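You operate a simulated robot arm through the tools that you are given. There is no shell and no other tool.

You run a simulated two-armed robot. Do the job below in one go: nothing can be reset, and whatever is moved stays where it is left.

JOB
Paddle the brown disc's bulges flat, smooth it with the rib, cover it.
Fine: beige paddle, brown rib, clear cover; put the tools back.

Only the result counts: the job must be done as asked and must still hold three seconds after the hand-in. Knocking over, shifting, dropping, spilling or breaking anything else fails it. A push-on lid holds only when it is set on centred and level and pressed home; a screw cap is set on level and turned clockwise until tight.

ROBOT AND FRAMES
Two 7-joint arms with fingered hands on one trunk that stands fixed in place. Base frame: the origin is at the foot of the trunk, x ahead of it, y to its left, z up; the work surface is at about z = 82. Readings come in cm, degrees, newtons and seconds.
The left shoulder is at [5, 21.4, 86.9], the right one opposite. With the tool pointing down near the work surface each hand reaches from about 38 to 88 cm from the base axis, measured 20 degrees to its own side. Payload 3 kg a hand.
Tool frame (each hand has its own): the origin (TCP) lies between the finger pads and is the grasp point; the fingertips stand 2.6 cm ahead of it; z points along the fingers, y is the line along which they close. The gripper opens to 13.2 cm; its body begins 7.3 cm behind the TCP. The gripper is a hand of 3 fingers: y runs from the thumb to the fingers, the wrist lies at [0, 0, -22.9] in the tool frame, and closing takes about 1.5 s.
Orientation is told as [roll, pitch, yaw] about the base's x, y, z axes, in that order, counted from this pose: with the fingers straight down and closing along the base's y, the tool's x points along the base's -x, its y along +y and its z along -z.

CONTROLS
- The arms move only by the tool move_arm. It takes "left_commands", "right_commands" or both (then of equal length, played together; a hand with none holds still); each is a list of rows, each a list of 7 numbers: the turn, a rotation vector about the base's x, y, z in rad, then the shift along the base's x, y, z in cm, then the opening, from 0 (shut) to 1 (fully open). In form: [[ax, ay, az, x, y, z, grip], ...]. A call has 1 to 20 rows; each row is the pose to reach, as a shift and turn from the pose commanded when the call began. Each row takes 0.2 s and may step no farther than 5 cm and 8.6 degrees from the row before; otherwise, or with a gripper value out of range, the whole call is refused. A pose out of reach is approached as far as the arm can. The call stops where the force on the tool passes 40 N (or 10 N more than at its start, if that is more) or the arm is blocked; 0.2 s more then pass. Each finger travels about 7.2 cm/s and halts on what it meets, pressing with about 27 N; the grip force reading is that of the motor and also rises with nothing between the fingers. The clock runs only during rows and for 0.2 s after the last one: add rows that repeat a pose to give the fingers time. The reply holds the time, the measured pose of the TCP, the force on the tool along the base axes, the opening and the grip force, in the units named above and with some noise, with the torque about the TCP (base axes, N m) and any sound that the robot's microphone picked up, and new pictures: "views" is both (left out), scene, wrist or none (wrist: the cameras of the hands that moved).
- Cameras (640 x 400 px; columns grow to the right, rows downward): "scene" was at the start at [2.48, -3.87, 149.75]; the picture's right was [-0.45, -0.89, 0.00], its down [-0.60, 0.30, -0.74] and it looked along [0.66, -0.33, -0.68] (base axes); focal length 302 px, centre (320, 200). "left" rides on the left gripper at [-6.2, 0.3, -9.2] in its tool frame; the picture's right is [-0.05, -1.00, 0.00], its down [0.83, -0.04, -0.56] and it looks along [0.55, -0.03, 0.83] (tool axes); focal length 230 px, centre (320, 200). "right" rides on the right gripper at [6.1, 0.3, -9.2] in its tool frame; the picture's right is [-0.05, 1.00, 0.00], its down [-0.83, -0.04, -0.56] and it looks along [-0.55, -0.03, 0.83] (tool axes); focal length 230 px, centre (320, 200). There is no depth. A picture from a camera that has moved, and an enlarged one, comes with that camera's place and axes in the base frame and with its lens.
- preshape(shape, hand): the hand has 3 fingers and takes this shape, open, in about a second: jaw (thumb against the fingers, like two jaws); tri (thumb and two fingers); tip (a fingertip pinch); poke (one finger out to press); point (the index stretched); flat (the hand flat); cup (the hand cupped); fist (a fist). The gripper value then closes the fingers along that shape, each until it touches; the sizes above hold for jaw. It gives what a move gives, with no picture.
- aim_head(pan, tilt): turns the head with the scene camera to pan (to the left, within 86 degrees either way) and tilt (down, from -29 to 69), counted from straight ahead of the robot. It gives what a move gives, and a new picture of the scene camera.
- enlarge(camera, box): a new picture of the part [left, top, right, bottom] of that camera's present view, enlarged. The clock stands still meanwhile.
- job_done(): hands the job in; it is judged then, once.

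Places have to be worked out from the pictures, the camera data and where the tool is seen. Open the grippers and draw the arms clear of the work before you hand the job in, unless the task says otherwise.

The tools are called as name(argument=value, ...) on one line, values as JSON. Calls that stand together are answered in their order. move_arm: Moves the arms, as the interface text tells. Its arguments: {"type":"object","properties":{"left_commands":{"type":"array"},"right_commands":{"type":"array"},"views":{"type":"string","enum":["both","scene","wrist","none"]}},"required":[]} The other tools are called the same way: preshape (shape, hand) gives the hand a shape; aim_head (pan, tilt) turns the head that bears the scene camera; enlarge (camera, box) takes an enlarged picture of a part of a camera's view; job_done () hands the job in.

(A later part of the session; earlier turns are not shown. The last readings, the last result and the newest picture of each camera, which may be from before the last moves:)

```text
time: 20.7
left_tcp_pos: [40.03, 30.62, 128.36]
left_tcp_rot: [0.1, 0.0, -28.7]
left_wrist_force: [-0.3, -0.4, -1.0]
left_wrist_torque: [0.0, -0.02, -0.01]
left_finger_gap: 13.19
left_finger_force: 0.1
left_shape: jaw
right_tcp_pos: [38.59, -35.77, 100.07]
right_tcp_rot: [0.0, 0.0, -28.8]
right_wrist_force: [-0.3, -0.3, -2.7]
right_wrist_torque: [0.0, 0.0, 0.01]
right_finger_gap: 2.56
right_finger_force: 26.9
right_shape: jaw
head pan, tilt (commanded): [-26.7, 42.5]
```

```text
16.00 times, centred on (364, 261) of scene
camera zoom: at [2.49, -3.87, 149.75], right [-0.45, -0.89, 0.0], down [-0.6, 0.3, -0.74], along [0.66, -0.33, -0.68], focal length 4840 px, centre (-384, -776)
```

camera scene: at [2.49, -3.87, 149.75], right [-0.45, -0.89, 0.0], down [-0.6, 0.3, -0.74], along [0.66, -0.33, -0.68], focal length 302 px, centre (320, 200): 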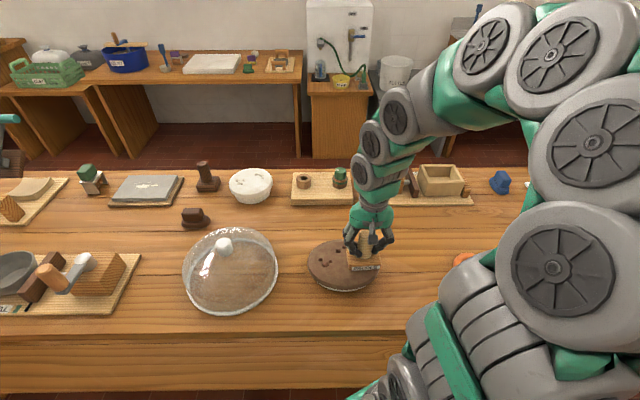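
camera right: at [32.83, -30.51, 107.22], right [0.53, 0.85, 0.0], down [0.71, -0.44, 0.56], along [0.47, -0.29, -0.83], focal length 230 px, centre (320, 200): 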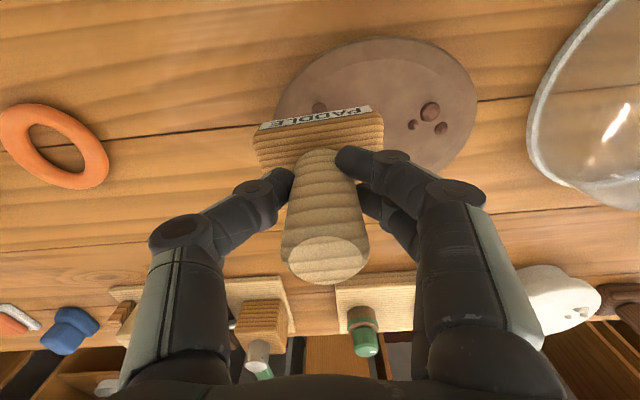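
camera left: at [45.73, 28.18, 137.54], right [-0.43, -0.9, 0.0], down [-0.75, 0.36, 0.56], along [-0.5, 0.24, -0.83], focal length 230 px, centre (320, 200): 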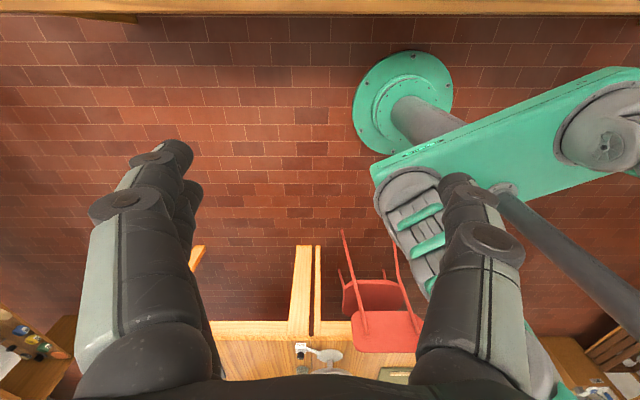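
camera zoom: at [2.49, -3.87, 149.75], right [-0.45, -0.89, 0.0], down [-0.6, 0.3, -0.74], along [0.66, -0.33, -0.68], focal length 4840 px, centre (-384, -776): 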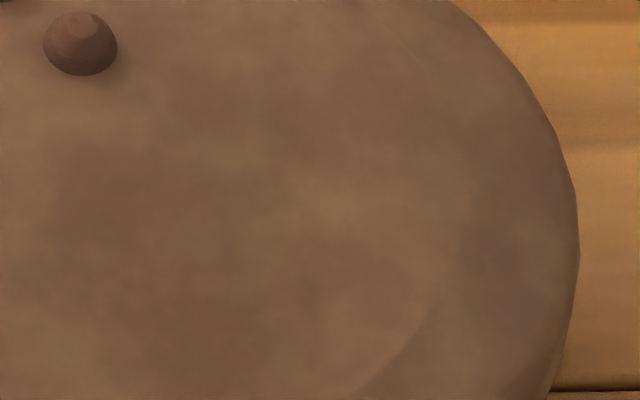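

The whole first cluster is flat now. I move over the back cluster near (43.9, -31.6) and give three equal taps.

move_arm(right_commands=[[0, 0, 0, 2.5, 2, 0, 0], [0, 0, 0, 5.1, 4.25, 0, 0], [0, 0, 0, 5.1, 4.25, 0, 0], [0, 0, 0, 5.1, 4.25, -3.4, 0], [0, 0, 0, 5.1, 4.25, -6.9, 0], [0, 0, 0, 5.1, 4.25, -4, 0], [0, 0, 0, 5.1, 4.25, 0, 0], [0, 0, 0, 5.1, 4.25, 0, 0], [0, 0, 0, 5.1, 4.25, -3.4, 0], [0, 0, 0, 5.1, 4.25, -6.9, 0], [0, 0, 0, 5.1, 4.25, -4, 0], [0, 0, 0, 5.1, 4.25, 0, 0], [0, 0, 0, 5.1, 4.25, 0, 0], [0, 0, 0, 5.1, 4.25, -3.4, 0], [0, 0, 0, 5.1, 4.25, -6.9, 0], [0, 0, 0, 5.1, 4.25, -4, 0], [0, 0, 0, 5.1, 2.5, 0, 0], [0, 0, 0, 5.1, 0, 2, 0], [0, 0, 0, 5.1, 0, 2, 0]], views="scene")

enlarge(camera="scene", box=[300, 232, 388, 298])

```text
time: 24.7
left_tcp_pos: [40.09, 30.78, 128.57]
left_tcp_rot: [0.0, 0.1, -28.7]
left_wrist_force: [0.2, -0.4, 0.3]
left_wrist_torque: [-0.04, -0.01, -0.01]
left_finger_gap: 13.19
left_finger_force: 0.1
left_shape: jaw
right_tcp_pos: [43.58, -35.8, 102.04]
right_tcp_rot: [0.1, 0.0, -28.8]
right_wrist_force: [0.1, 1.0, -3.1]
right_wrist_torque: [0.04, 0.04, 0.01]
right_finger_gap: 2.15
right_finger_force: 27.5
right_shape: jaw
head pan, tilt (commanded): [-26.7, 42.5]
camera scene: at [2.49, -3.87, 149.75], right [-0.45, -0.89, 0.0], down [-0.6, 0.3, -0.74], along [0.66, -0.33, -0.68], focal length 302 px, centre (320, 200)
```

scene: 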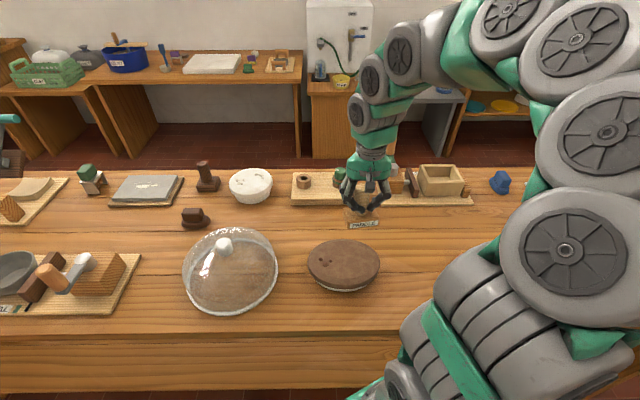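

```text
6.06 times, centred on (344, 265) of scene
camera zoom: at [2.49, -3.87, 149.75], right [-0.45, -0.89, 0.0], down [-0.6, 0.3, -0.74], along [0.66, -0.33, -0.68], focal length 1834 px, centre (174, -194)
```

zoom: 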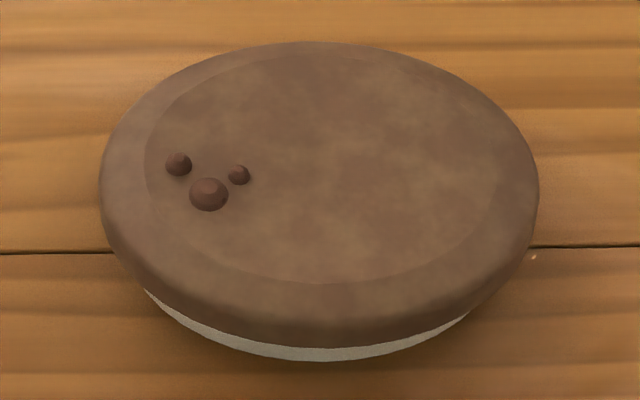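

The back cluster is flat as well. The finger gap dropped to 2.15 cm, so I check how the paddle now sits in the grip before continuing.

enlarge(camera="scene", box=[325, 160, 405, 235])

enlarge(camera="right", box=[160, 20, 480, 300])

```text
5.33 times, centred on (365, 198) of scene
camera zoom: at [2.49, -3.87, 149.75], right [-0.45, -0.89, 0.0], down [-0.6, 0.3, -0.74], along [0.66, -0.33, -0.68], focal length 1614 px, centre (80, 213)
```

zoom: 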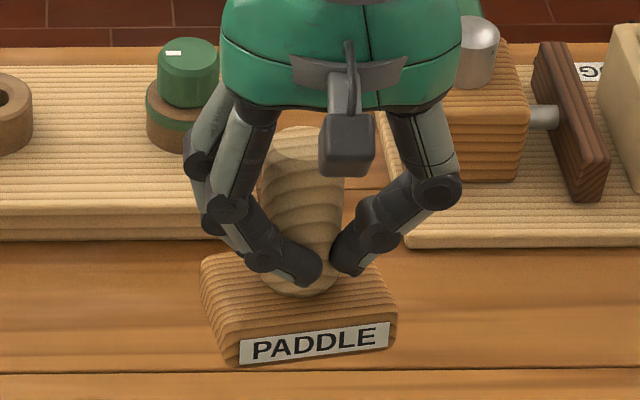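

```text
1.43 times, centred on (320, 160) of right
camera zoom: at [38.23, -32.47, 111.26], right [0.53, 0.85, 0.0], down [0.71, -0.44, 0.56], along [0.47, -0.29, -0.83], focal length 329 px, centre (320, 257)
```

zoom: 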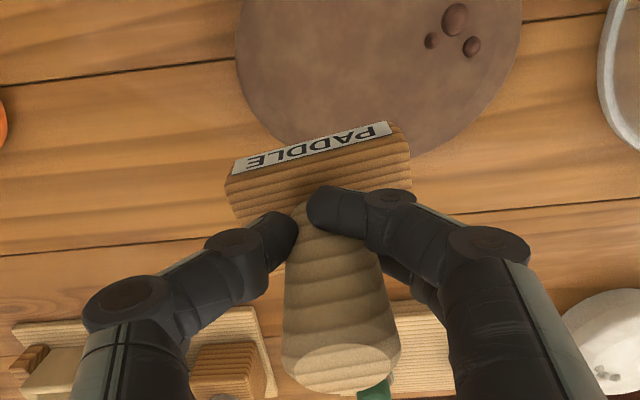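

The paddle has slid about 1 cm forward in the fingers, so the grip is no longer safe. I carry it slowly back over its home spot at about (47.1, -57.8) to set it down and regrip it properly.

move_arm(right_commands=[[0, 0, 0, 0.3, -2, 0, 0], [0, 0, 0, 0.6, -4.4, 0, 0], [0, 0, 0, 0.9, -6.9, 0, 0], [0, 0, 0, 1.2, -9.4, 0, 0], [0, 0, 0, 1.5, -11.9, 0, 0], [0, 0, 0, 1.9, -14.4, 0, 0], [0, 0, 0, 2.3, -16.9, 0, 0], [0, 0, 0, 2.6, -19.4, 0, 0], [0, 0, 0, 3.0, -21.4, 0, 0], [0, 0, 0, 3.0, -22, -2, 0], [0, 0, 0, 3.0, -22, -4.5, 0], [0, 0, 0, 3.0, -22, -7, 0], [0, 0, 0, 3.0, -22, -9.5, 0], [0, 0, 0, 3.0, -22, -11, 0], [0, 0, 0, 3.0, -22, -11, 0]], views="both")

enlarge(camera="right", box=[200, 70, 440, 290])

enlarge(camera="scene", box=[370, 160, 450, 235])

```text
time: 27.9
left_tcp_pos: [40.18, 30.69, 128.32]
left_tcp_rot: [-0.1, 0.0, -28.7]
left_wrist_force: [0.6, 0.4, 0.3]
left_wrist_torque: [0.0, 0.04, -0.01]
left_finger_gap: 13.21
left_finger_force: 0.0
left_shape: jaw
right_tcp_pos: [46.55, -57.55, 90.95]
right_tcp_rot: [0.0, -0.1, -28.9]
right_wrist_force: [0.0, -0.1, -2.7]
right_wrist_torque: [0.03, 0.06, 0.05]
right_finger_gap: 2.05
right_finger_force: 27.4
right_shape: jaw
head pan, tilt (commanded): [-26.7, 42.5]
camera scene: at [2.49, -3.87, 149.75], right [-0.45, -0.89, 0.0], down [-0.6, 0.3, -0.74], along [0.66, -0.33, -0.68], focal length 302 px, centre (320, 200)
camera right: at [41.34, -54.33, 100.23], right [0.53, 0.85, 0.0], down [0.71, -0.44, 0.56], along [0.47, -0.29, -0.83], focal length 230 px, centre (320, 200)
```

scene: 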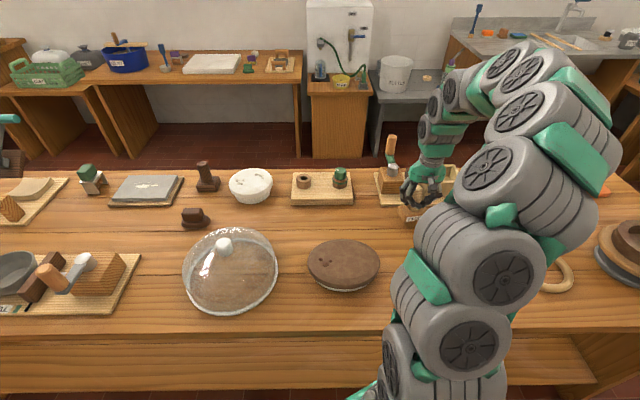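
right: 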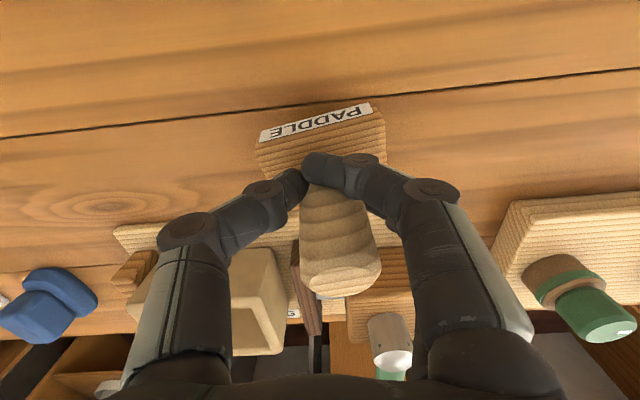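

```text
1.82 times, centred on (320, 180) of right
camera zoom: at [41.34, -54.33, 100.23], right [0.53, 0.85, 0.0], down [0.71, -0.44, 0.56], along [0.47, -0.29, -0.83], focal length 418 px, centre (320, 236)
```

zoom: 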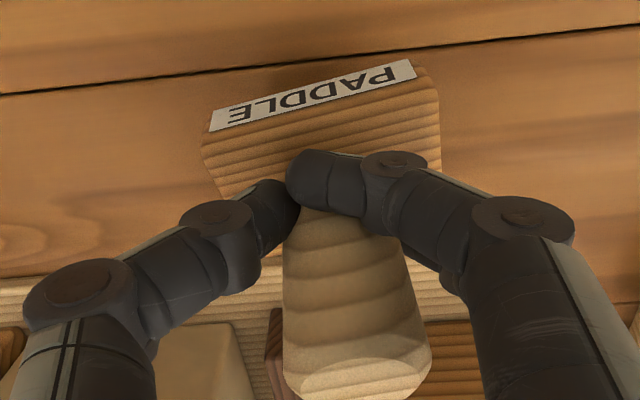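

```text
5.33 times, centred on (410, 198) of scene
camera zoom: at [2.49, -3.87, 149.75], right [-0.45, -0.89, 0.0], down [-0.6, 0.3, -0.74], along [0.66, -0.33, -0.68], focal length 1614 px, centre (-160, 213)
```

zoom: 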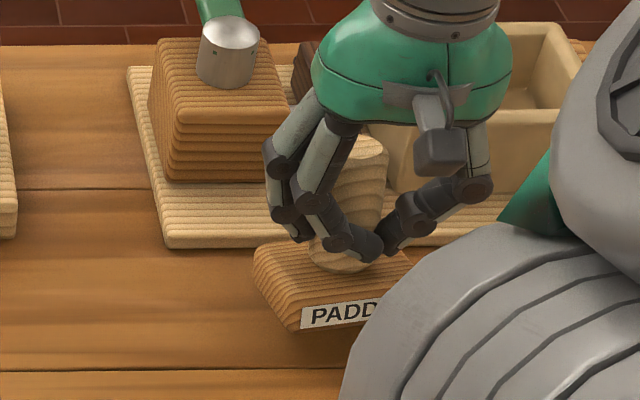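

The handle is sliding forward between the fingers, so I set it down now, lowering gently toward the table with a small correction to its original spot.

move_arm(right_commands=[[0, 0, 0, -0.2, -0.2, -0.6, 0], [0, 0, 0, -0.4, -0.3, -1.1, 0], [0, 0, 0, -0.4, -0.3, -1.5, 0], [0, 0, 0, -0.4, -0.3, -1.8, 0]], views="none")

```text
time: 28.9
left_tcp_pos: [39.97, 30.77, 128.49]
left_tcp_rot: [0.0, 0.1, -28.7]
left_wrist_force: [0.2, -0.1, -0.8]
left_wrist_torque: [-0.01, 0.01, 0.01]
left_finger_gap: 13.2
left_finger_force: 0.0
left_shape: jaw
right_tcp_pos: [46.18, -57.93, 89.36]
right_tcp_rot: [-0.1, 0.0, -28.7]
right_wrist_force: [-0.9, -0.2, 0.5]
right_wrist_torque: [0.07, -0.02, -0.02]
right_finger_gap: 2.07
right_finger_force: 27.2
right_shape: jaw
head pan, tilt (commanded): [-26.7, 42.5]
```

The paddle's weight is coming off onto the table. I lower another 0.15 cm and open the fingers wide enough to release it.

move_arm(right_commands=[[0, 0, 0, 0, 0, -0.15, 0], [0, 0, 0, 0, 0, -0.15, 0.1], [0, 0, 0, 0, 0, -0.15, 0.25], [0, 0, 0, 0, 0, -0.15, 0.45], [0, 0, 0, 0, 0, -0.15, 0.65], [0, 0, 0, 0, 0, -0.15, 0.65], [0, 0, 0, 0, 0, -0.15, 0.65], [0, 0, 0, 0, 0, 2, 0.65], [0, 0, 0, 0, 0, 5, 0.65], [0, 0, 0, 0, 0, 8, 0.65]], views="wrist")

enlarge(camera="right", box=[240, 60, 400, 180])

enlarge(camera="scene", box=[370, 160, 450, 235])

```text
time: 31.1
left_tcp_pos: [39.91, 30.78, 128.5]
left_tcp_rot: [0.0, 0.0, -28.7]
left_wrist_force: [-0.3, 0.2, -0.2]
left_wrist_torque: [0.01, 0.01, -0.02]
left_finger_gap: 13.21
left_finger_force: 0.0
left_shape: jaw
right_tcp_pos: [46.5, -57.72, 97.36]
right_tcp_rot: [0.0, -0.2, -28.9]
right_wrist_force: [0.4, -0.1, 0.1]
right_wrist_torque: [-0.02, -0.02, 0.01]
right_finger_gap: 8.53
right_finger_force: 0.0
right_shape: jaw
head pan, tilt (commanded): [-26.7, 42.5]
camera right: at [41.09, -54.52, 106.61], right [0.53, 0.85, 0.0], down [0.71, -0.44, 0.56], along [0.47, -0.29, -0.83], focal length 230 px, centre (320, 200)
```

right: 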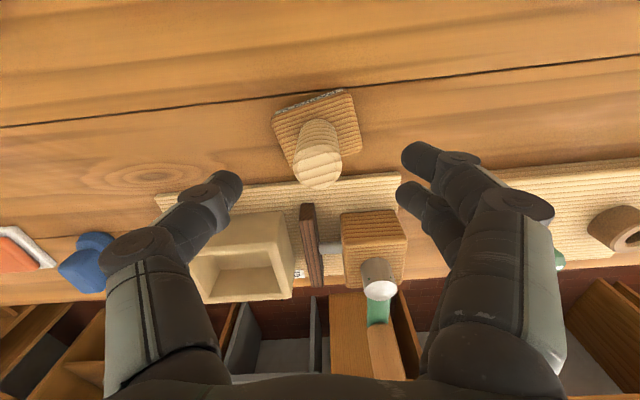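

```text
3.33 times, centred on (320, 120) of right
camera zoom: at [41.09, -54.52, 106.61], right [0.53, 0.85, 0.0], down [0.71, -0.44, 0.56], along [0.47, -0.29, -0.83], focal length 767 px, centre (320, 467)
```

zoom: 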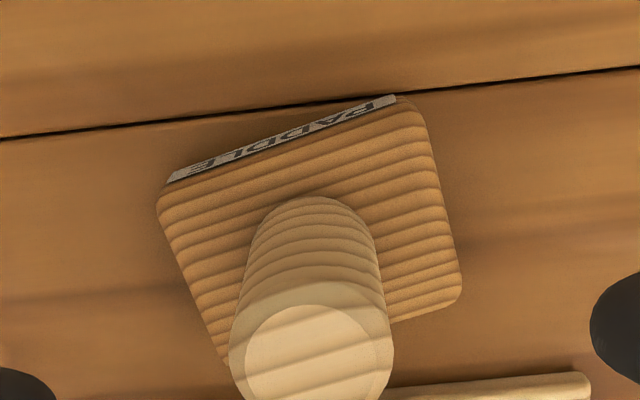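

```text
5.33 times, centred on (410, 198) of scene
camera zoom: at [2.48, -3.87, 149.75], right [-0.45, -0.89, 0.0], down [-0.6, 0.3, -0.74], along [0.66, -0.33, -0.68], focal length 1614 px, centre (-160, 213)
```

zoom: 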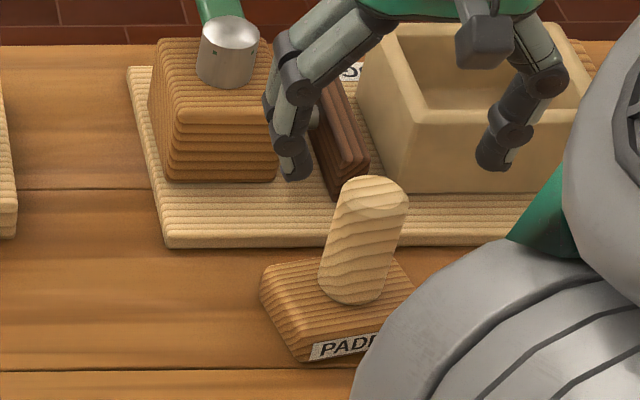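

The paddle stands upright at its spot again (turned about 8° and 0.6 cm off, which I will correct at the final put-back). Its handle axis is near (47.05, -58.4); I move the hand right over it for a better-centred grip.

move_arm(right_commands=[[0, 0, 0, 0.35, -0.4, -1, 0.55], [0, 0, 0, 0.7, -0.7, -2.4, 0.5], [0, 0, 0, 0.7, -0.7, -3.9, 0.5], [0, 0, 0, 0.7, -0.7, -3.9, 0.5]], views="none")

enlarge(camera="right", box=[200, 90, 440, 240])

```text
time: 32.1
left_tcp_pos: [39.88, 30.71, 128.44]
left_tcp_rot: [-0.1, 0.1, -28.7]
left_wrist_force: [-0.4, -0.4, 0.0]
left_wrist_torque: [-0.02, 0.0, 0.02]
left_finger_gap: 13.16
left_finger_force: 0.2
left_shape: jaw
right_tcp_pos: [46.96, -58.7, 93.38]
right_tcp_rot: [0.0, 0.0, -28.9]
right_wrist_force: [0.3, 0.6, 0.0]
right_wrist_torque: [0.04, 0.01, -0.02]
right_finger_gap: 6.66
right_finger_force: 0.1
right_shape: jaw
head pan, tilt (commanded): [-26.7, 42.5]
```

```text
2.67 times, centred on (320, 165) of right
camera zoom: at [41.6, -55.34, 102.55], right [0.53, 0.85, 0.0], down [0.71, -0.44, 0.56], along [0.47, -0.29, -0.83], focal length 614 px, centre (320, 293)
```

zoom: 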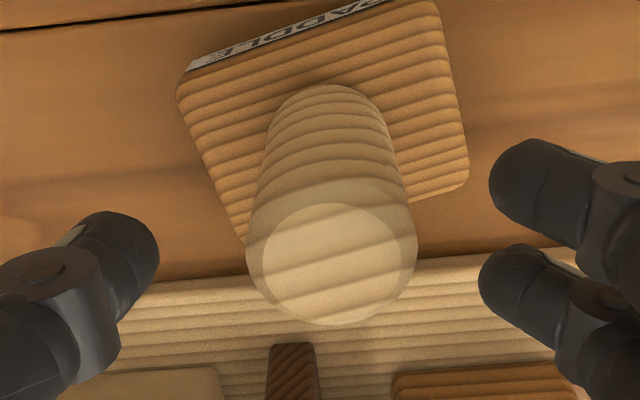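

The handle is about 0.3 cm ahead of the finger line, so I shift the hand forward by that much, lower to z about 88.2 and close.

move_arm(right_commands=[[0, 0, 0, 0.35, 0, -1.5, 0.5], [0, 0, 0, 0.35, 0, -3.5, 0.5], [0, 0, 0, 0.35, 0, -5.2, 0.5], [0, 0, 0, 0.35, 0, -5.2, 0.5], [0, 0, 0, 0.35, 0, -5.2, 0.35], [0, 0, 0, 0.35, 0, -5.2, 0.2], [0, 0, 0, 0.35, 0, -5.2, 0], [0, 0, 0, 0.35, 0, -5.2, 0], [0, 0, 0, 0.35, 0, -5.2, 0], [0, 0, 0, 0.35, 0, -5.2, 0]], views="none")

enlarge(camera="right", box=[200, 70, 440, 290])

enlarge(camera="scene", box=[370, 160, 450, 235])

```text
time: 34.3
left_tcp_pos: [40.08, 30.74, 128.45]
left_tcp_rot: [-0.1, 0.0, -28.7]
left_wrist_force: [0.2, 0.3, -0.2]
left_wrist_torque: [-0.03, -0.03, 0.01]
left_finger_gap: 13.18
left_finger_force: 0.1
left_shape: jaw
right_tcp_pos: [47.27, -58.58, 88.14]
right_tcp_rot: [0.0, 0.1, -28.7]
right_wrist_force: [1.5, 0.6, -0.1]
right_wrist_torque: [0.03, 0.05, -0.01]
right_finger_gap: 2.61
right_finger_force: 26.8
right_shape: jaw
head pan, tilt (commanded): [-26.7, 42.5]
```

```text
1.82 times, centred on (320, 180) of right
camera zoom: at [42.0, -55.35, 97.38], right [0.53, 0.85, 0.0], down [0.71, -0.44, 0.56], along [0.47, -0.29, -0.83], focal length 418 px, centre (320, 236)
```

zoom: 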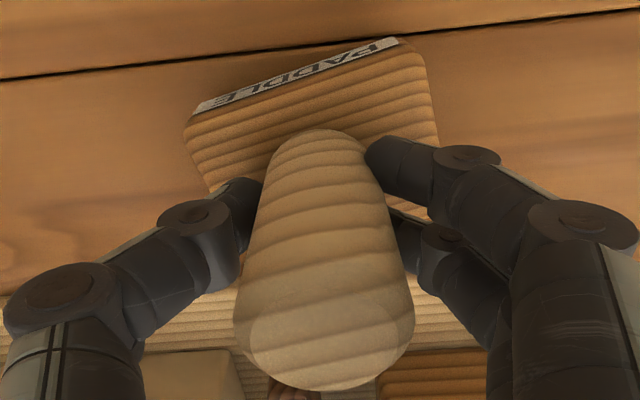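

```text
5.33 times, centred on (410, 198) of scene
camera zoom: at [2.49, -3.87, 149.75], right [-0.45, -0.89, 0.0], down [-0.6, 0.3, -0.74], along [0.66, -0.33, -0.68], focal length 1614 px, centre (-160, 213)
```

zoom: 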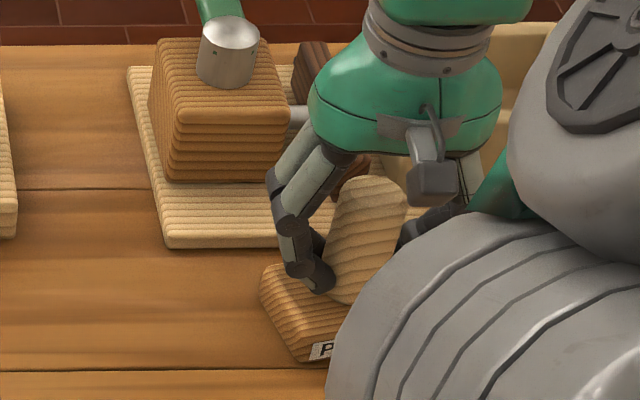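

The handle is now nested between the two fingers with the thumb opposite, a much better grip. I lift it and carry it over the last cluster near (42.6, -25.75).

move_arm(right_commands=[[0, 0, 0, 0, 0, 1.5, 0], [0, 0, 0, 0, 0, 4.5, 0], [0, 0, 0, 0, 0, 8, 0], [0, 0, 0, 0, 0, 11.5, 0], [0, 0, 0, -0.5, 2.8, 12.5, 0], [0, 0, 0, -0.9, 6.1, 12.5, 0], [0, 0, 0, -1.4, 9.5, 12.5, 0], [0, 0, 0, -1.9, 12.8, 12.5, 0], [0, 0, 0, -2.3, 16.1, 12.5, 0], [0, 0, 0, -2.8, 19.5, 12.5, 0], [0, 0, 0, -3.3, 22.8, 12.5, 0], [0, 0, 0, -3.7, 26.1, 12.5, 0], [0, 0, 0, -4.2, 29.5, 12, 0], [0, 0, 0, -4.65, 32.8, 11, 0], [0, 0, 0, -4.65, 32.8, 9, 0], [0, 0, 0, -4.65, 32.8, 9, 0]], views="scene")

enlarge(camera="scene", box=[290, 195, 390, 295])

enlarge(camera="right", box=[200, 30, 440, 230])

```text
time: 37.7
left_tcp_pos: [39.91, 30.73, 128.45]
left_tcp_rot: [0.0, 0.2, -28.7]
left_wrist_force: [0.3, -0.1, -0.3]
left_wrist_torque: [-0.03, 0.03, 0.0]
left_finger_gap: 13.19
left_finger_force: 0.1
left_shape: jaw
right_tcp_pos: [42.54, -25.96, 97.15]
right_tcp_rot: [0.0, 0.0, -28.9]
right_wrist_force: [-0.6, -0.8, -2.9]
right_wrist_torque: [-0.02, -0.01, 0.03]
right_finger_gap: 2.56
right_finger_force: 27.0
right_shape: jaw
head pan, tilt (commanded): [-26.7, 42.5]
camera scene: at [2.49, -3.87, 149.75], right [-0.45, -0.89, 0.0], down [-0.6, 0.3, -0.74], along [0.66, -0.33, -0.68], focal length 302 px, centre (320, 200)
```

scene: 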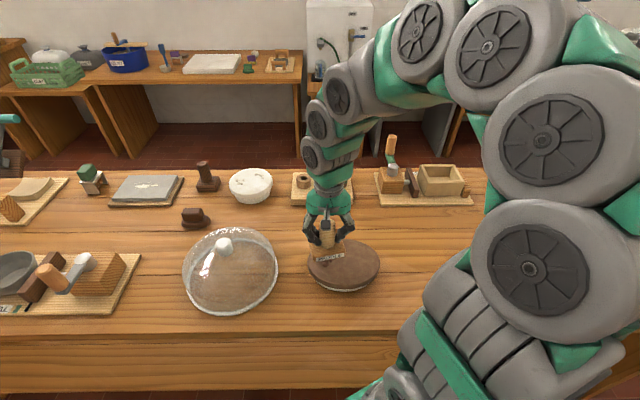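

```text
4.00 times, centred on (340, 245) of scene
camera zoom: at [2.49, -3.87, 149.75], right [-0.45, -0.89, 0.0], down [-0.6, 0.3, -0.74], along [0.66, -0.33, -0.68], focal length 1210 px, centre (240, 20)
```

zoom: 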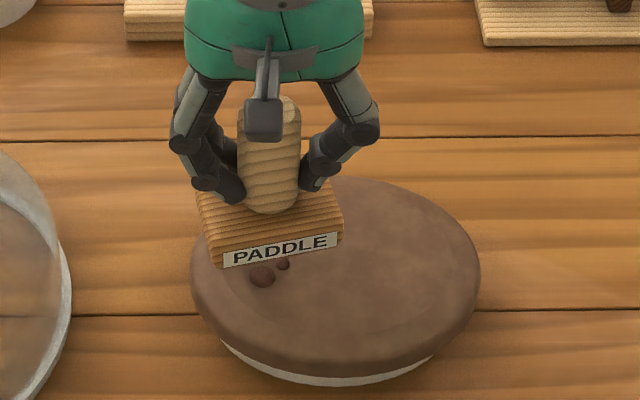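

```text
2.00 times, centred on (320, 130) of right
camera zoom: at [37.3, -22.62, 106.36], right [0.53, 0.85, 0.0], down [0.71, -0.44, 0.56], along [0.47, -0.29, -0.83], focal length 460 px, centre (320, 340)
```

zoom: 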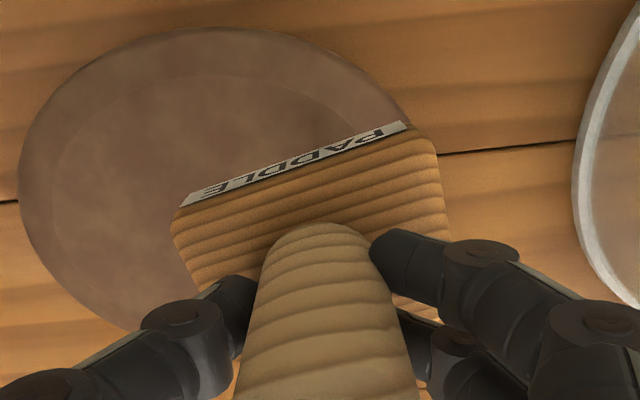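

The paddle is well centred over the last cluster. I give it three taps with the same speed and depth relative to the disc.

move_arm(right_commands=[[0, 0, 0, 0, 0, 2.5, 0], [0, 0, 0, 0, 0, 2.5, 0], [0, 0, 0, 0, 0, -0.9, 0], [0, 0, 0, 0, 0, -4.4, 0], [0, 0, 0, 0, 0, -1.5, 0], [0, 0, 0, 0, 0, 2.5, 0], [0, 0, 0, 0, 0, 2.5, 0], [0, 0, 0, 0, 0, -0.9, 0], [0, 0, 0, 0, 0, -4.4, 0], [0, 0, 0, 0, 0, -1.5, 0], [0, 0, 0, 0, 0, 2.5, 0], [0, 0, 0, 0, 0, 2.5, 0], [0, 0, 0, 0, 0, -0.9, 0], [0, 0, 0, 0, 0, -4.4, 0], [0, 0, 0, 0, 0, -1.5, 0], [0, 0, 0, 0.5, -1.5, 2.5, 0], [0, 0, 0, 1.5, -5, 4.5, 0], [0, 0, 0, 2, -8, 6, 0], [0, 0, 0, 2, -8, 6, 0]], views="none")

enlarge(camera="scene", box=[290, 195, 390, 295])

enlarge(camera="right", box=[160, 20, 480, 300])

```text
time: 41.7
left_tcp_pos: [40.02, 30.76, 128.39]
left_tcp_rot: [0.0, 0.0, -28.7]
left_wrist_force: [0.0, 0.2, 0.9]
left_wrist_torque: [0.01, 0.0, 0.03]
left_finger_gap: 13.18
left_finger_force: 0.1
left_shape: jaw
right_tcp_pos: [44.76, -33.85, 103.37]
right_tcp_rot: [0.0, 0.0, -28.7]
right_wrist_force: [0.1, 0.1, -3.3]
right_wrist_torque: [0.01, 0.01, 0.02]
right_finger_gap: 2.56
right_finger_force: 26.9
right_shape: jaw
head pan, tilt (commanded): [-26.7, 42.5]
```

```text
4.00 times, centred on (340, 245) of scene
camera zoom: at [2.49, -3.87, 149.75], right [-0.45, -0.89, 0.0], down [-0.6, 0.3, -0.74], along [0.66, -0.33, -0.68], focal length 1210 px, centre (240, 20)
```

zoom: 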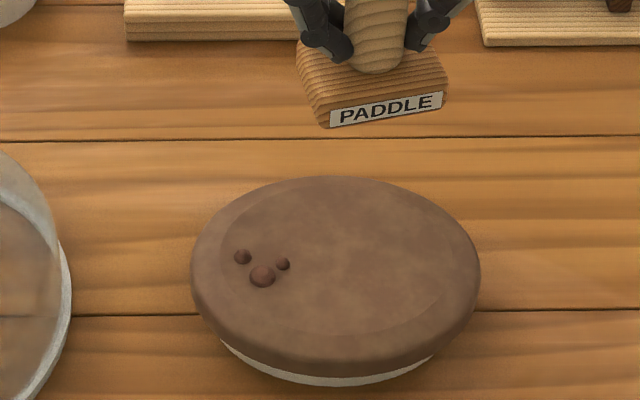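

```text
1.43 times, centred on (320, 160) of right
camera zoom: at [39.48, -30.6, 112.39], right [0.53, 0.85, 0.0], down [0.71, -0.44, 0.56], along [0.47, -0.29, -0.83], focal length 329 px, centre (320, 257)
```

zoom: 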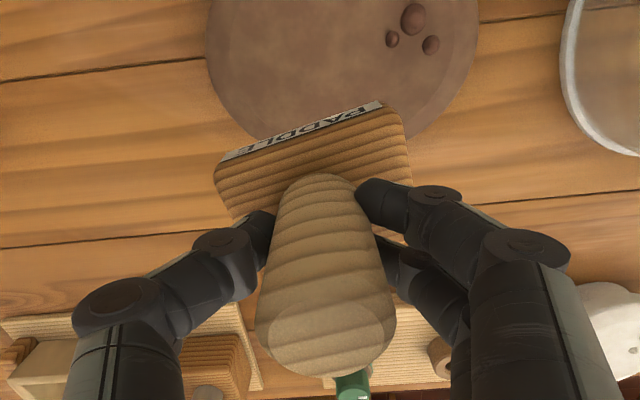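

Those taps stopped just short, the three bumps are unchanged and the grip is still good. I repeat two taps 0.4 cm deeper.

move_arm(right_commands=[[0, 0, 0, -0.7, 3, -1, 0], [0, 0, 0, -1.4, 6, -2.5, 0], [0, 0, 0, -2, 8, -3.5, 0], [0, 0, 0, -2, 8, -3.5, 0], [0, 0, 0, -2, 8, -7.2, 0], [0, 0, 0, -2, 8, -10.8, 0], [0, 0, 0, -2, 8, -7.5, 0], [0, 0, 0, -2, 8, -3.5, 0], [0, 0, 0, -2, 8, -3.5, 0], [0, 0, 0, -2, 8, -7.2, 0], [0, 0, 0, -2, 8, -10.8, 0], [0, 0, 0, -2, 8, -7.5, 0], [0, 0, 0, -1.4, 6, -3.5, 0], [0, 0, 0, -0.7, 3, -1, 0], [0, 0, 0, 0, 0, 0, 0]], views="none")

enlarge(camera="scene", box=[290, 195, 390, 295])

enlarge(camera="right", box=[160, 20, 480, 300])

```text
time: 44.9
left_tcp_pos: [39.92, 30.79, 128.37]
left_tcp_rot: [0.1, 0.0, -28.7]
left_wrist_force: [-0.3, -0.3, 0.0]
left_wrist_torque: [0.02, -0.01, -0.03]
left_finger_gap: 13.2
left_finger_force: 0.1
left_shape: jaw
right_tcp_pos: [44.64, -33.75, 103.14]
right_tcp_rot: [0.1, 0.0, -28.8]
right_wrist_force: [0.2, 0.2, -2.8]
right_wrist_torque: [0.02, 0.0, 0.02]
right_finger_gap: 2.61
right_finger_force: 26.7
right_shape: jaw
head pan, tilt (commanded): [-26.7, 42.5]
```

```text
4.00 times, centred on (340, 245) of scene
camera zoom: at [2.49, -3.87, 149.75], right [-0.45, -0.89, 0.0], down [-0.6, 0.3, -0.74], along [0.66, -0.33, -0.68], focal length 1210 px, centre (240, 20)
```

zoom: 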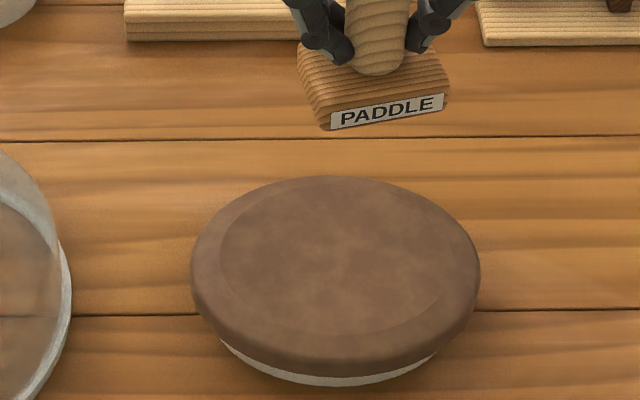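

```text
1.43 times, centred on (320, 160) of right
camera zoom: at [39.37, -30.57, 112.33], right [0.53, 0.85, 0.0], down [0.71, -0.44, 0.56], along [0.47, -0.29, -0.83], focal length 329 px, centre (320, 257)
```

zoom: 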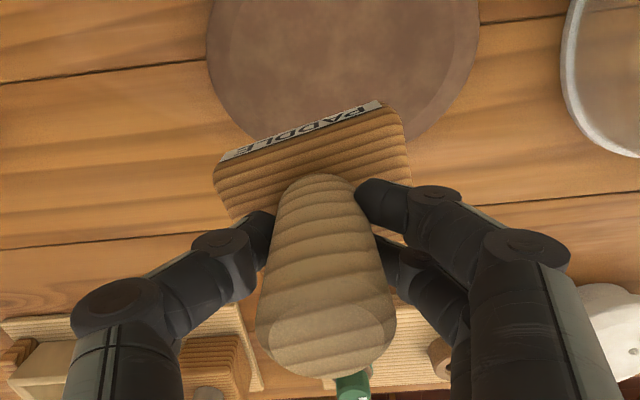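

All bumps appear gone. I zoom tightly over the disc to be sure nothing is left.

enlarge(camera="scene", box=[308, 236, 348, 276])

enlarge(camera="scene", box=[340, 236, 380, 276])

```text
10.00 times, centred on (328, 256) of scene
camera zoom: at [2.49, -3.87, 149.75], right [-0.45, -0.89, 0.0], down [-0.6, 0.3, -0.74], along [0.66, -0.33, -0.68], focal length 3025 px, centre (240, -360)
```

zoom: 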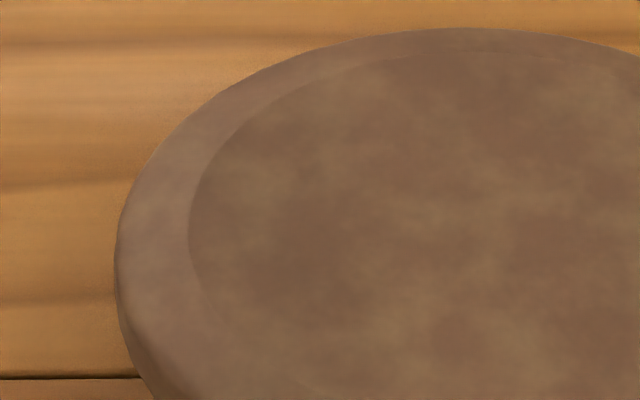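

```text
10.00 times, centred on (360, 256) of scene
camera zoom: at [2.49, -3.87, 149.75], right [-0.45, -0.89, 0.0], down [-0.6, 0.3, -0.74], along [0.66, -0.33, -0.68], focal length 3025 px, centre (-80, -360)
```

zoom: 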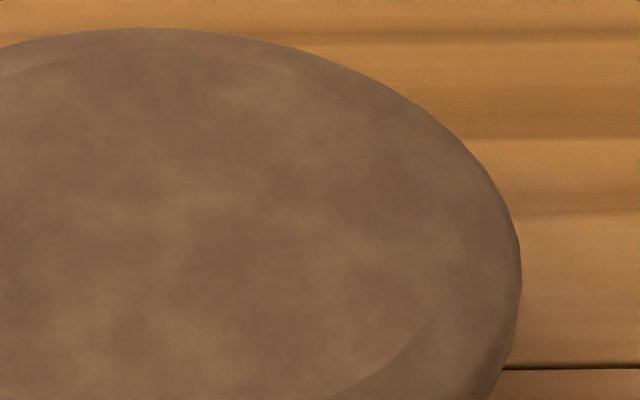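

The disc is flat all over. I now carry the paddle back to its original spot, turning the hand by about -7.5° so that the paddle regains its original heading, and stop just above the table.

move_arm(right_commands=[[0, 0, -0.02, 0.3, -3, 0, 0], [0, 0, -0.04, 0.6, -6, 0, 0], [0, 0, -0.06, 0.9, -9, 0, 0], [0, 0, -0.08, 1.3, -12, 0, 0], [0, 0, -0.1, 1.6, -15, 0, 0], [0, 0, -0.12, 2.0, -18, 0, 0], [0, 0, -0.131, 2.4, -21, 0, 0], [0, 0, -0.131, 2.65, -24.1, 0, 0], [0, 0, -0.131, 2.65, -24.1, -2.5, 0], [0, 0, -0.131, 2.65, -24.1, -5.5, 0], [0, 0, -0.131, 2.65, -24.1, -8.5, 0], [0, 0, -0.131, 2.65, -24.1, -11.5, 0], [0, 0, -0.131, 2.65, -24.1, -13.5, 0], [0, 0, -0.131, 2.65, -24.1, -14.2, 0], [0, 0, -0.131, 2.65, -24.1, -14.2, 0]], views="none")

enlarge(camera="right", box=[200, 70, 440, 290])

enlarge(camera="scene", box=[370, 170, 450, 240])

```text
time: 48.1
left_tcp_pos: [40.15, 30.75, 128.33]
left_tcp_rot: [0.0, 0.0, -28.7]
left_wrist_force: [0.1, -0.3, 1.0]
left_wrist_torque: [0.01, 0.01, -0.01]
left_finger_gap: 13.19
left_finger_force: 0.1
left_shape: jaw
right_tcp_pos: [47.31, -57.86, 89.17]
right_tcp_rot: [0.0, 0.0, -36.4]
right_wrist_force: [-0.4, -0.8, -2.3]
right_wrist_torque: [0.02, -0.02, -0.02]
right_finger_gap: 2.62
right_finger_force: 26.7
right_shape: jaw
head pan, tilt (commanded): [-26.7, 42.5]
```

```text
1.82 times, centred on (320, 180) of right
camera zoom: at [42.47, -54.06, 98.36], right [0.63, 0.77, 0.0], down [0.64, -0.53, 0.56], along [0.43, -0.35, -0.83], focal length 418 px, centre (320, 236)
```

zoom: 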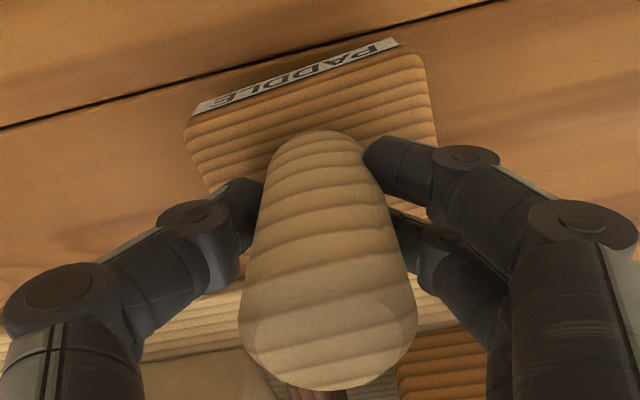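

```text
5.71 times, centred on (410, 205) of scene
camera zoom: at [2.49, -3.87, 149.75], right [-0.45, -0.89, 0.0], down [-0.6, 0.3, -0.74], along [0.66, -0.33, -0.68], focal length 1729 px, centre (-194, 171)
```

zoom: 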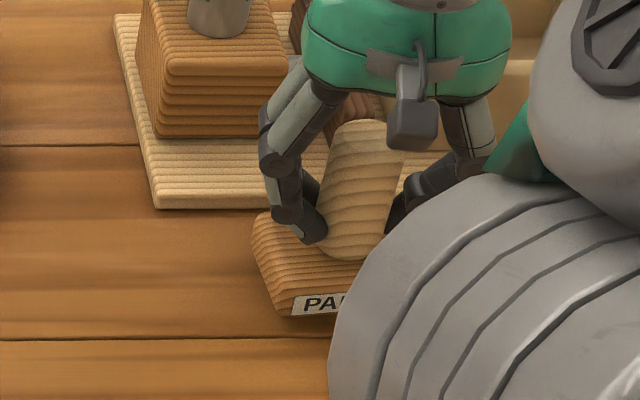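

The paddle lines up with its original place within about 0.2 cm. I lower it the last centimetre gently.

move_arm(right_commands=[[0, 0, 0, 0.03, 0.08, -0.3, 0], [0, 0, 0, 0.06, 0.15, -0.6, 0], [0, 0, 0, 0.06, 0.15, -0.8, 0], [0, 0, 0, 0.06, 0.15, -0.95, 0], [0, 0, 0, 0.06, 0.15, -1.0, 0]], views="none")

```text
time: 49.3
left_tcp_pos: [40.1, 30.81, 128.32]
left_tcp_rot: [-0.1, 0.0, -28.7]
left_wrist_force: [0.8, -0.8, -0.4]
left_wrist_torque: [0.02, 0.0, 0.0]
left_finger_gap: 13.19
left_finger_force: 0.0
left_shape: jaw
right_tcp_pos: [47.39, -57.84, 88.18]
right_tcp_rot: [0.1, -0.2, -36.2]
right_wrist_force: [-1.0, 0.2, 18.6]
right_wrist_torque: [0.04, -0.07, 0.04]
right_finger_gap: 2.68
right_finger_force: 26.8
right_shape: jaw
head pan, tilt (commanded): [-26.7, 42.5]
```

It rests on the table (a little pressed, 18 N). I ease up 0.15 cm, open the fingers and withdraw upward.

move_arm(right_commands=[[0, 0, 0, 0, 0, 0.15, 0], [0, 0, 0, 0, 0, 0.15, 0.1], [0, 0, 0, 0, 0, 0.15, 0.25], [0, 0, 0, 0, 0, 0.15, 0.45], [0, 0, 0, 0, 0, 0.15, 0.6], [0, 0, 0, 0, 0, 0.15, 0.6], [0, 0, 0, 0, 0, 0.15, 0.6], [0, 0, 0, 0, 0, 2, 0.6], [0, 0, 0, 0, 0, 5, 0.6], [0, 0, 0, 0, 0, 9, 0.6], [0, 0, 0, -1, 1, 13, 0.6], [0, 0, 0, -2, 4, 16, 0.6], [0, 0, 0, -2, 8, 18, 0.6]], views="both")

enlarge(camera="scene", box=[370, 170, 450, 240])

```text
time: 52.1
left_tcp_pos: [39.92, 30.73, 128.42]
left_tcp_rot: [0.0, 0.0, -28.7]
left_wrist_force: [-0.8, -0.3, -0.3]
left_wrist_torque: [0.0, -0.01, -0.03]
left_finger_gap: 13.19
left_finger_force: 0.0
left_shape: jaw
right_tcp_pos: [45.42, -49.74, 105.96]
right_tcp_rot: [0.0, -0.1, -36.4]
right_wrist_force: [-0.3, 0.0, -0.1]
right_wrist_torque: [-0.01, -0.01, -0.02]
right_finger_gap: 7.87
right_finger_force: 0.1
right_shape: jaw
head pan, tilt (commanded): [-26.7, 42.5]
camera scene: at [2.48, -3.86, 149.75], right [-0.45, -0.89, 0.0], down [-0.6, 0.3, -0.74], along [0.66, -0.33, -0.68], focal length 302 px, centre (320, 200)
camera right: at [40.6, -45.86, 115.15], right [0.63, 0.77, 0.0], down [0.64, -0.53, 0.55], along [0.43, -0.35, -0.83], focal length 230 px, centre (320, 200)
```

scene: 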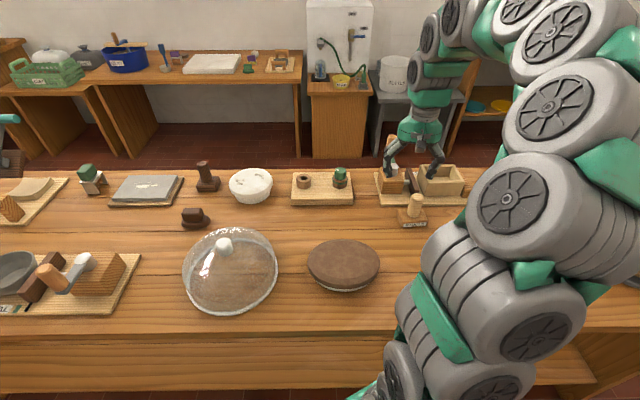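
right: 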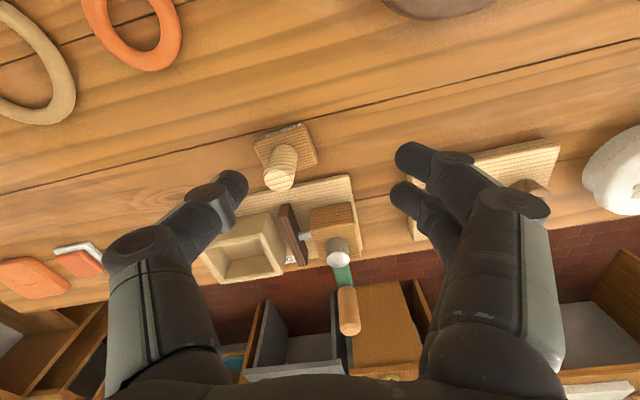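

```text
5.71 times, centred on (410, 205) of scene
camera zoom: at [2.48, -3.86, 149.75], right [-0.45, -0.89, 0.0], down [-0.6, 0.3, -0.74], along [0.66, -0.33, -0.68], focal length 1729 px, centre (-194, 171)
```

zoom: 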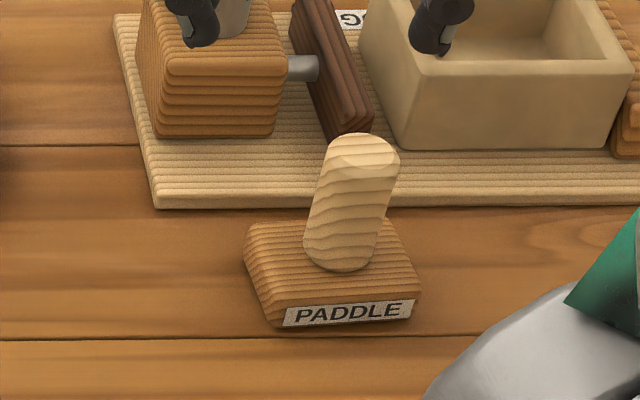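

The paddle is back within a couple of millimetres of its original spot and heading. Next I bring the right hand, at a safe height above the dome, over to the brown rib to view it from above.

move_arm(right_commands=[[0, 0, 0.02, 1.5, 3.5, 1, 0.8], [0, 0, 0.04, 3.6, 7.3, 2, 1], [0, 0, 0.06, 5.7, 11.2, 3, 1], [0, 0, 0.08, 7.8, 15.1, 4, 1], [0, 0, 0.1, 9.9, 19, 5, 1], [0, 0, 0.12, 12, 22.9, 5, 1], [0, 0, 0.134, 14.1, 26.8, 5, 1], [0, 0, 0.134, 16.2, 30.7, 5, 1], [0, 0, 0.134, 18.3, 34.6, 5, 1], [0, 0, 0.134, 20.4, 38.5, 5, 1], [0, 0, 0.134, 22.5, 42.4, 5, 1], [0, 0, 0.134, 24.6, 46.3, 5, 1], [0, 0, 0.134, 26.6, 49.7, 5, 1], [0, 0, 0.134, 26.6, 49.7, 5, 1]], views="both")

enlarge(camera="right", box=[240, 50, 440, 180])

```text
time: 55.1
left_tcp_pos: [40.09, 30.75, 128.44]
left_tcp_rot: [-0.1, 0.0, -28.7]
left_wrist_force: [0.4, 1.1, 0.2]
left_wrist_torque: [-0.02, -0.04, 0.0]
left_finger_gap: 13.19
left_finger_force: 0.0
left_shape: jaw
right_tcp_pos: [71.05, -1.75, 110.75]
right_tcp_rot: [0.0, -0.1, -28.7]
right_wrist_force: [0.1, -0.5, 0.4]
right_wrist_torque: [0.05, 0.0, -0.02]
right_finger_gap: 13.18
right_finger_force: 0.1
right_shape: jaw
right hand out of reach, approached as far as the arm can: row 13, 14
head pan, tilt (commanded): [-26.7, 42.5]
camera scene: at [2.49, -3.87, 149.75], right [-0.45, -0.89, 0.0], down [-0.6, 0.3, -0.74], along [0.66, -0.33, -0.68], focal length 302 px, centre (320, 200)
camera right: at [65.7, 1.44, 120.04], right [0.52, 0.85, 0.0], down [0.71, -0.44, 0.56], along [0.47, -0.29, -0.83], focal length 230 px, centre (320, 200)
```

scene: 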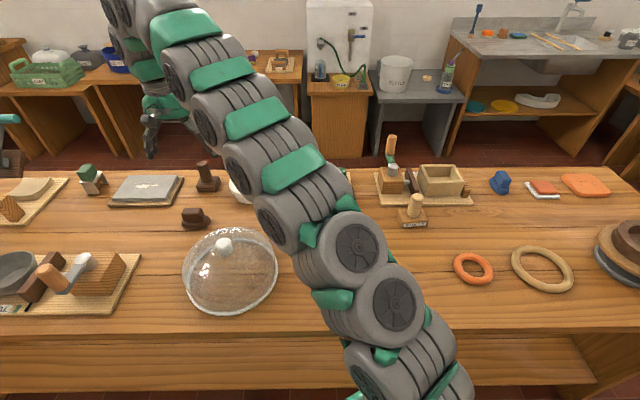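
right: 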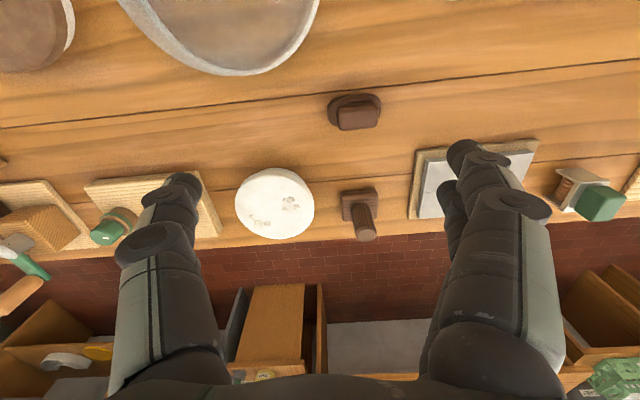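

```text
3.08 times, centred on (340, 115) of right
camera zoom: at [65.7, 1.44, 120.04], right [0.52, 0.85, 0.0], down [0.71, -0.44, 0.56], along [0.47, -0.29, -0.83], focal length 708 px, centre (258, 462)
```

zoom: 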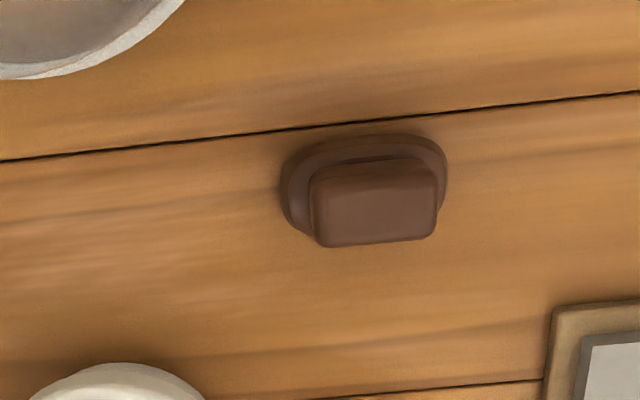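

The rib is a grip bar (about 5.3 x 3.3 cm, heading about -22°) on an oval base, centred near (75.5, 1.6). I lower toward it, turning the hand by +7° to line up with the bar, and look again from z about 96.

move_arm(right_commands=[[0, 0, 0.02, 0.5, 0.3, -3, 0.8], [0, 0, 0.05, 1, 0.6, -6.5, 0.7], [0, 0, 0.09, 2, 1, -10, 0.7], [0, 0, 0.122, 3, 1.4, -13, 0.7], [0, 0, 0.122, 3.5, 1.64, -15, 0.7], [0, 0, 0.122, 3.5, 1.64, -15, 0.7]], views="both")

enlarge(camera="right", box=[220, 70, 420, 220])

```text
time: 56.5
left_tcp_pos: [39.95, 30.71, 128.36]
left_tcp_rot: [-0.1, 0.1, -28.7]
left_wrist_force: [-0.9, 0.1, -1.0]
left_wrist_torque: [0.02, 0.01, 0.0]
left_finger_gap: 13.17
left_finger_force: 0.1
left_shape: jaw
right_tcp_pos: [74.38, -0.29, 96.02]
right_tcp_rot: [0.0, 0.1, -21.7]
right_wrist_force: [0.0, -0.2, 0.7]
right_wrist_torque: [-0.04, 0.01, 0.0]
right_finger_gap: 9.28
right_finger_force: 0.0
right_shape: jaw
head pan, tilt (commanded): [-26.7, 42.5]
camera scene: at [2.48, -3.87, 149.75], right [-0.45, -0.89, 0.0], down [-0.6, 0.3, -0.74], along [0.66, -0.33, -0.68], focal length 302 px, centre (320, 200)
camera right: at [68.71, 2.39, 105.28], right [0.42, 0.91, 0.0], down [0.76, -0.35, 0.56], along [0.51, -0.23, -0.83], focal length 230 px, centre (320, 200)
```

scene: 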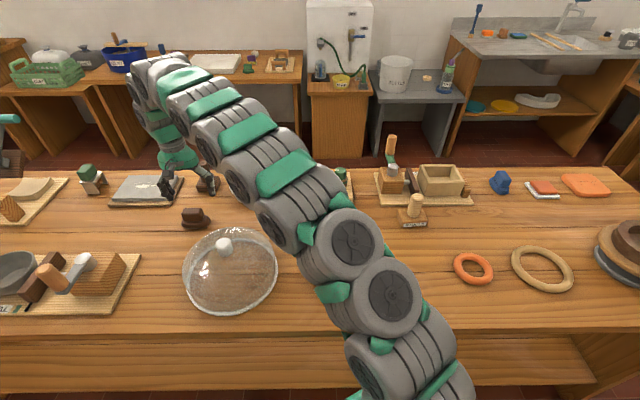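
right: 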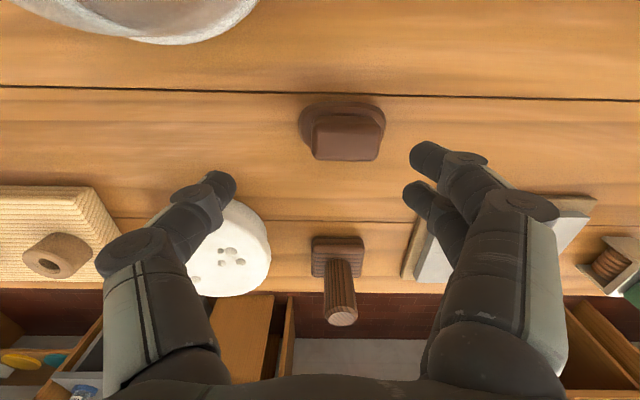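

```text
2.67 times, centred on (320, 145) of right
camera zoom: at [68.71, 2.39, 105.28], right [0.42, 0.91, 0.0], down [0.76, -0.35, 0.56], along [0.51, -0.23, -0.83], focal length 614 px, centre (320, 347)
```

zoom: 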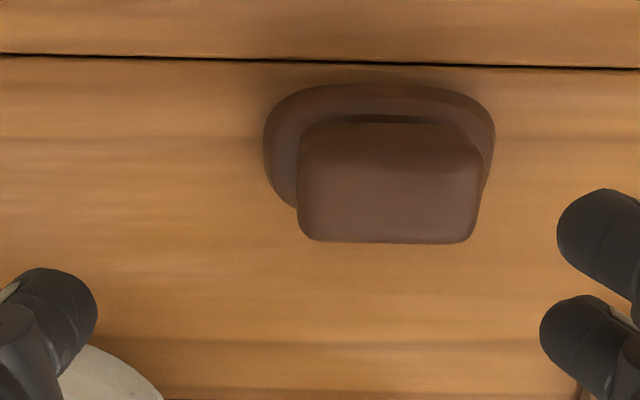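

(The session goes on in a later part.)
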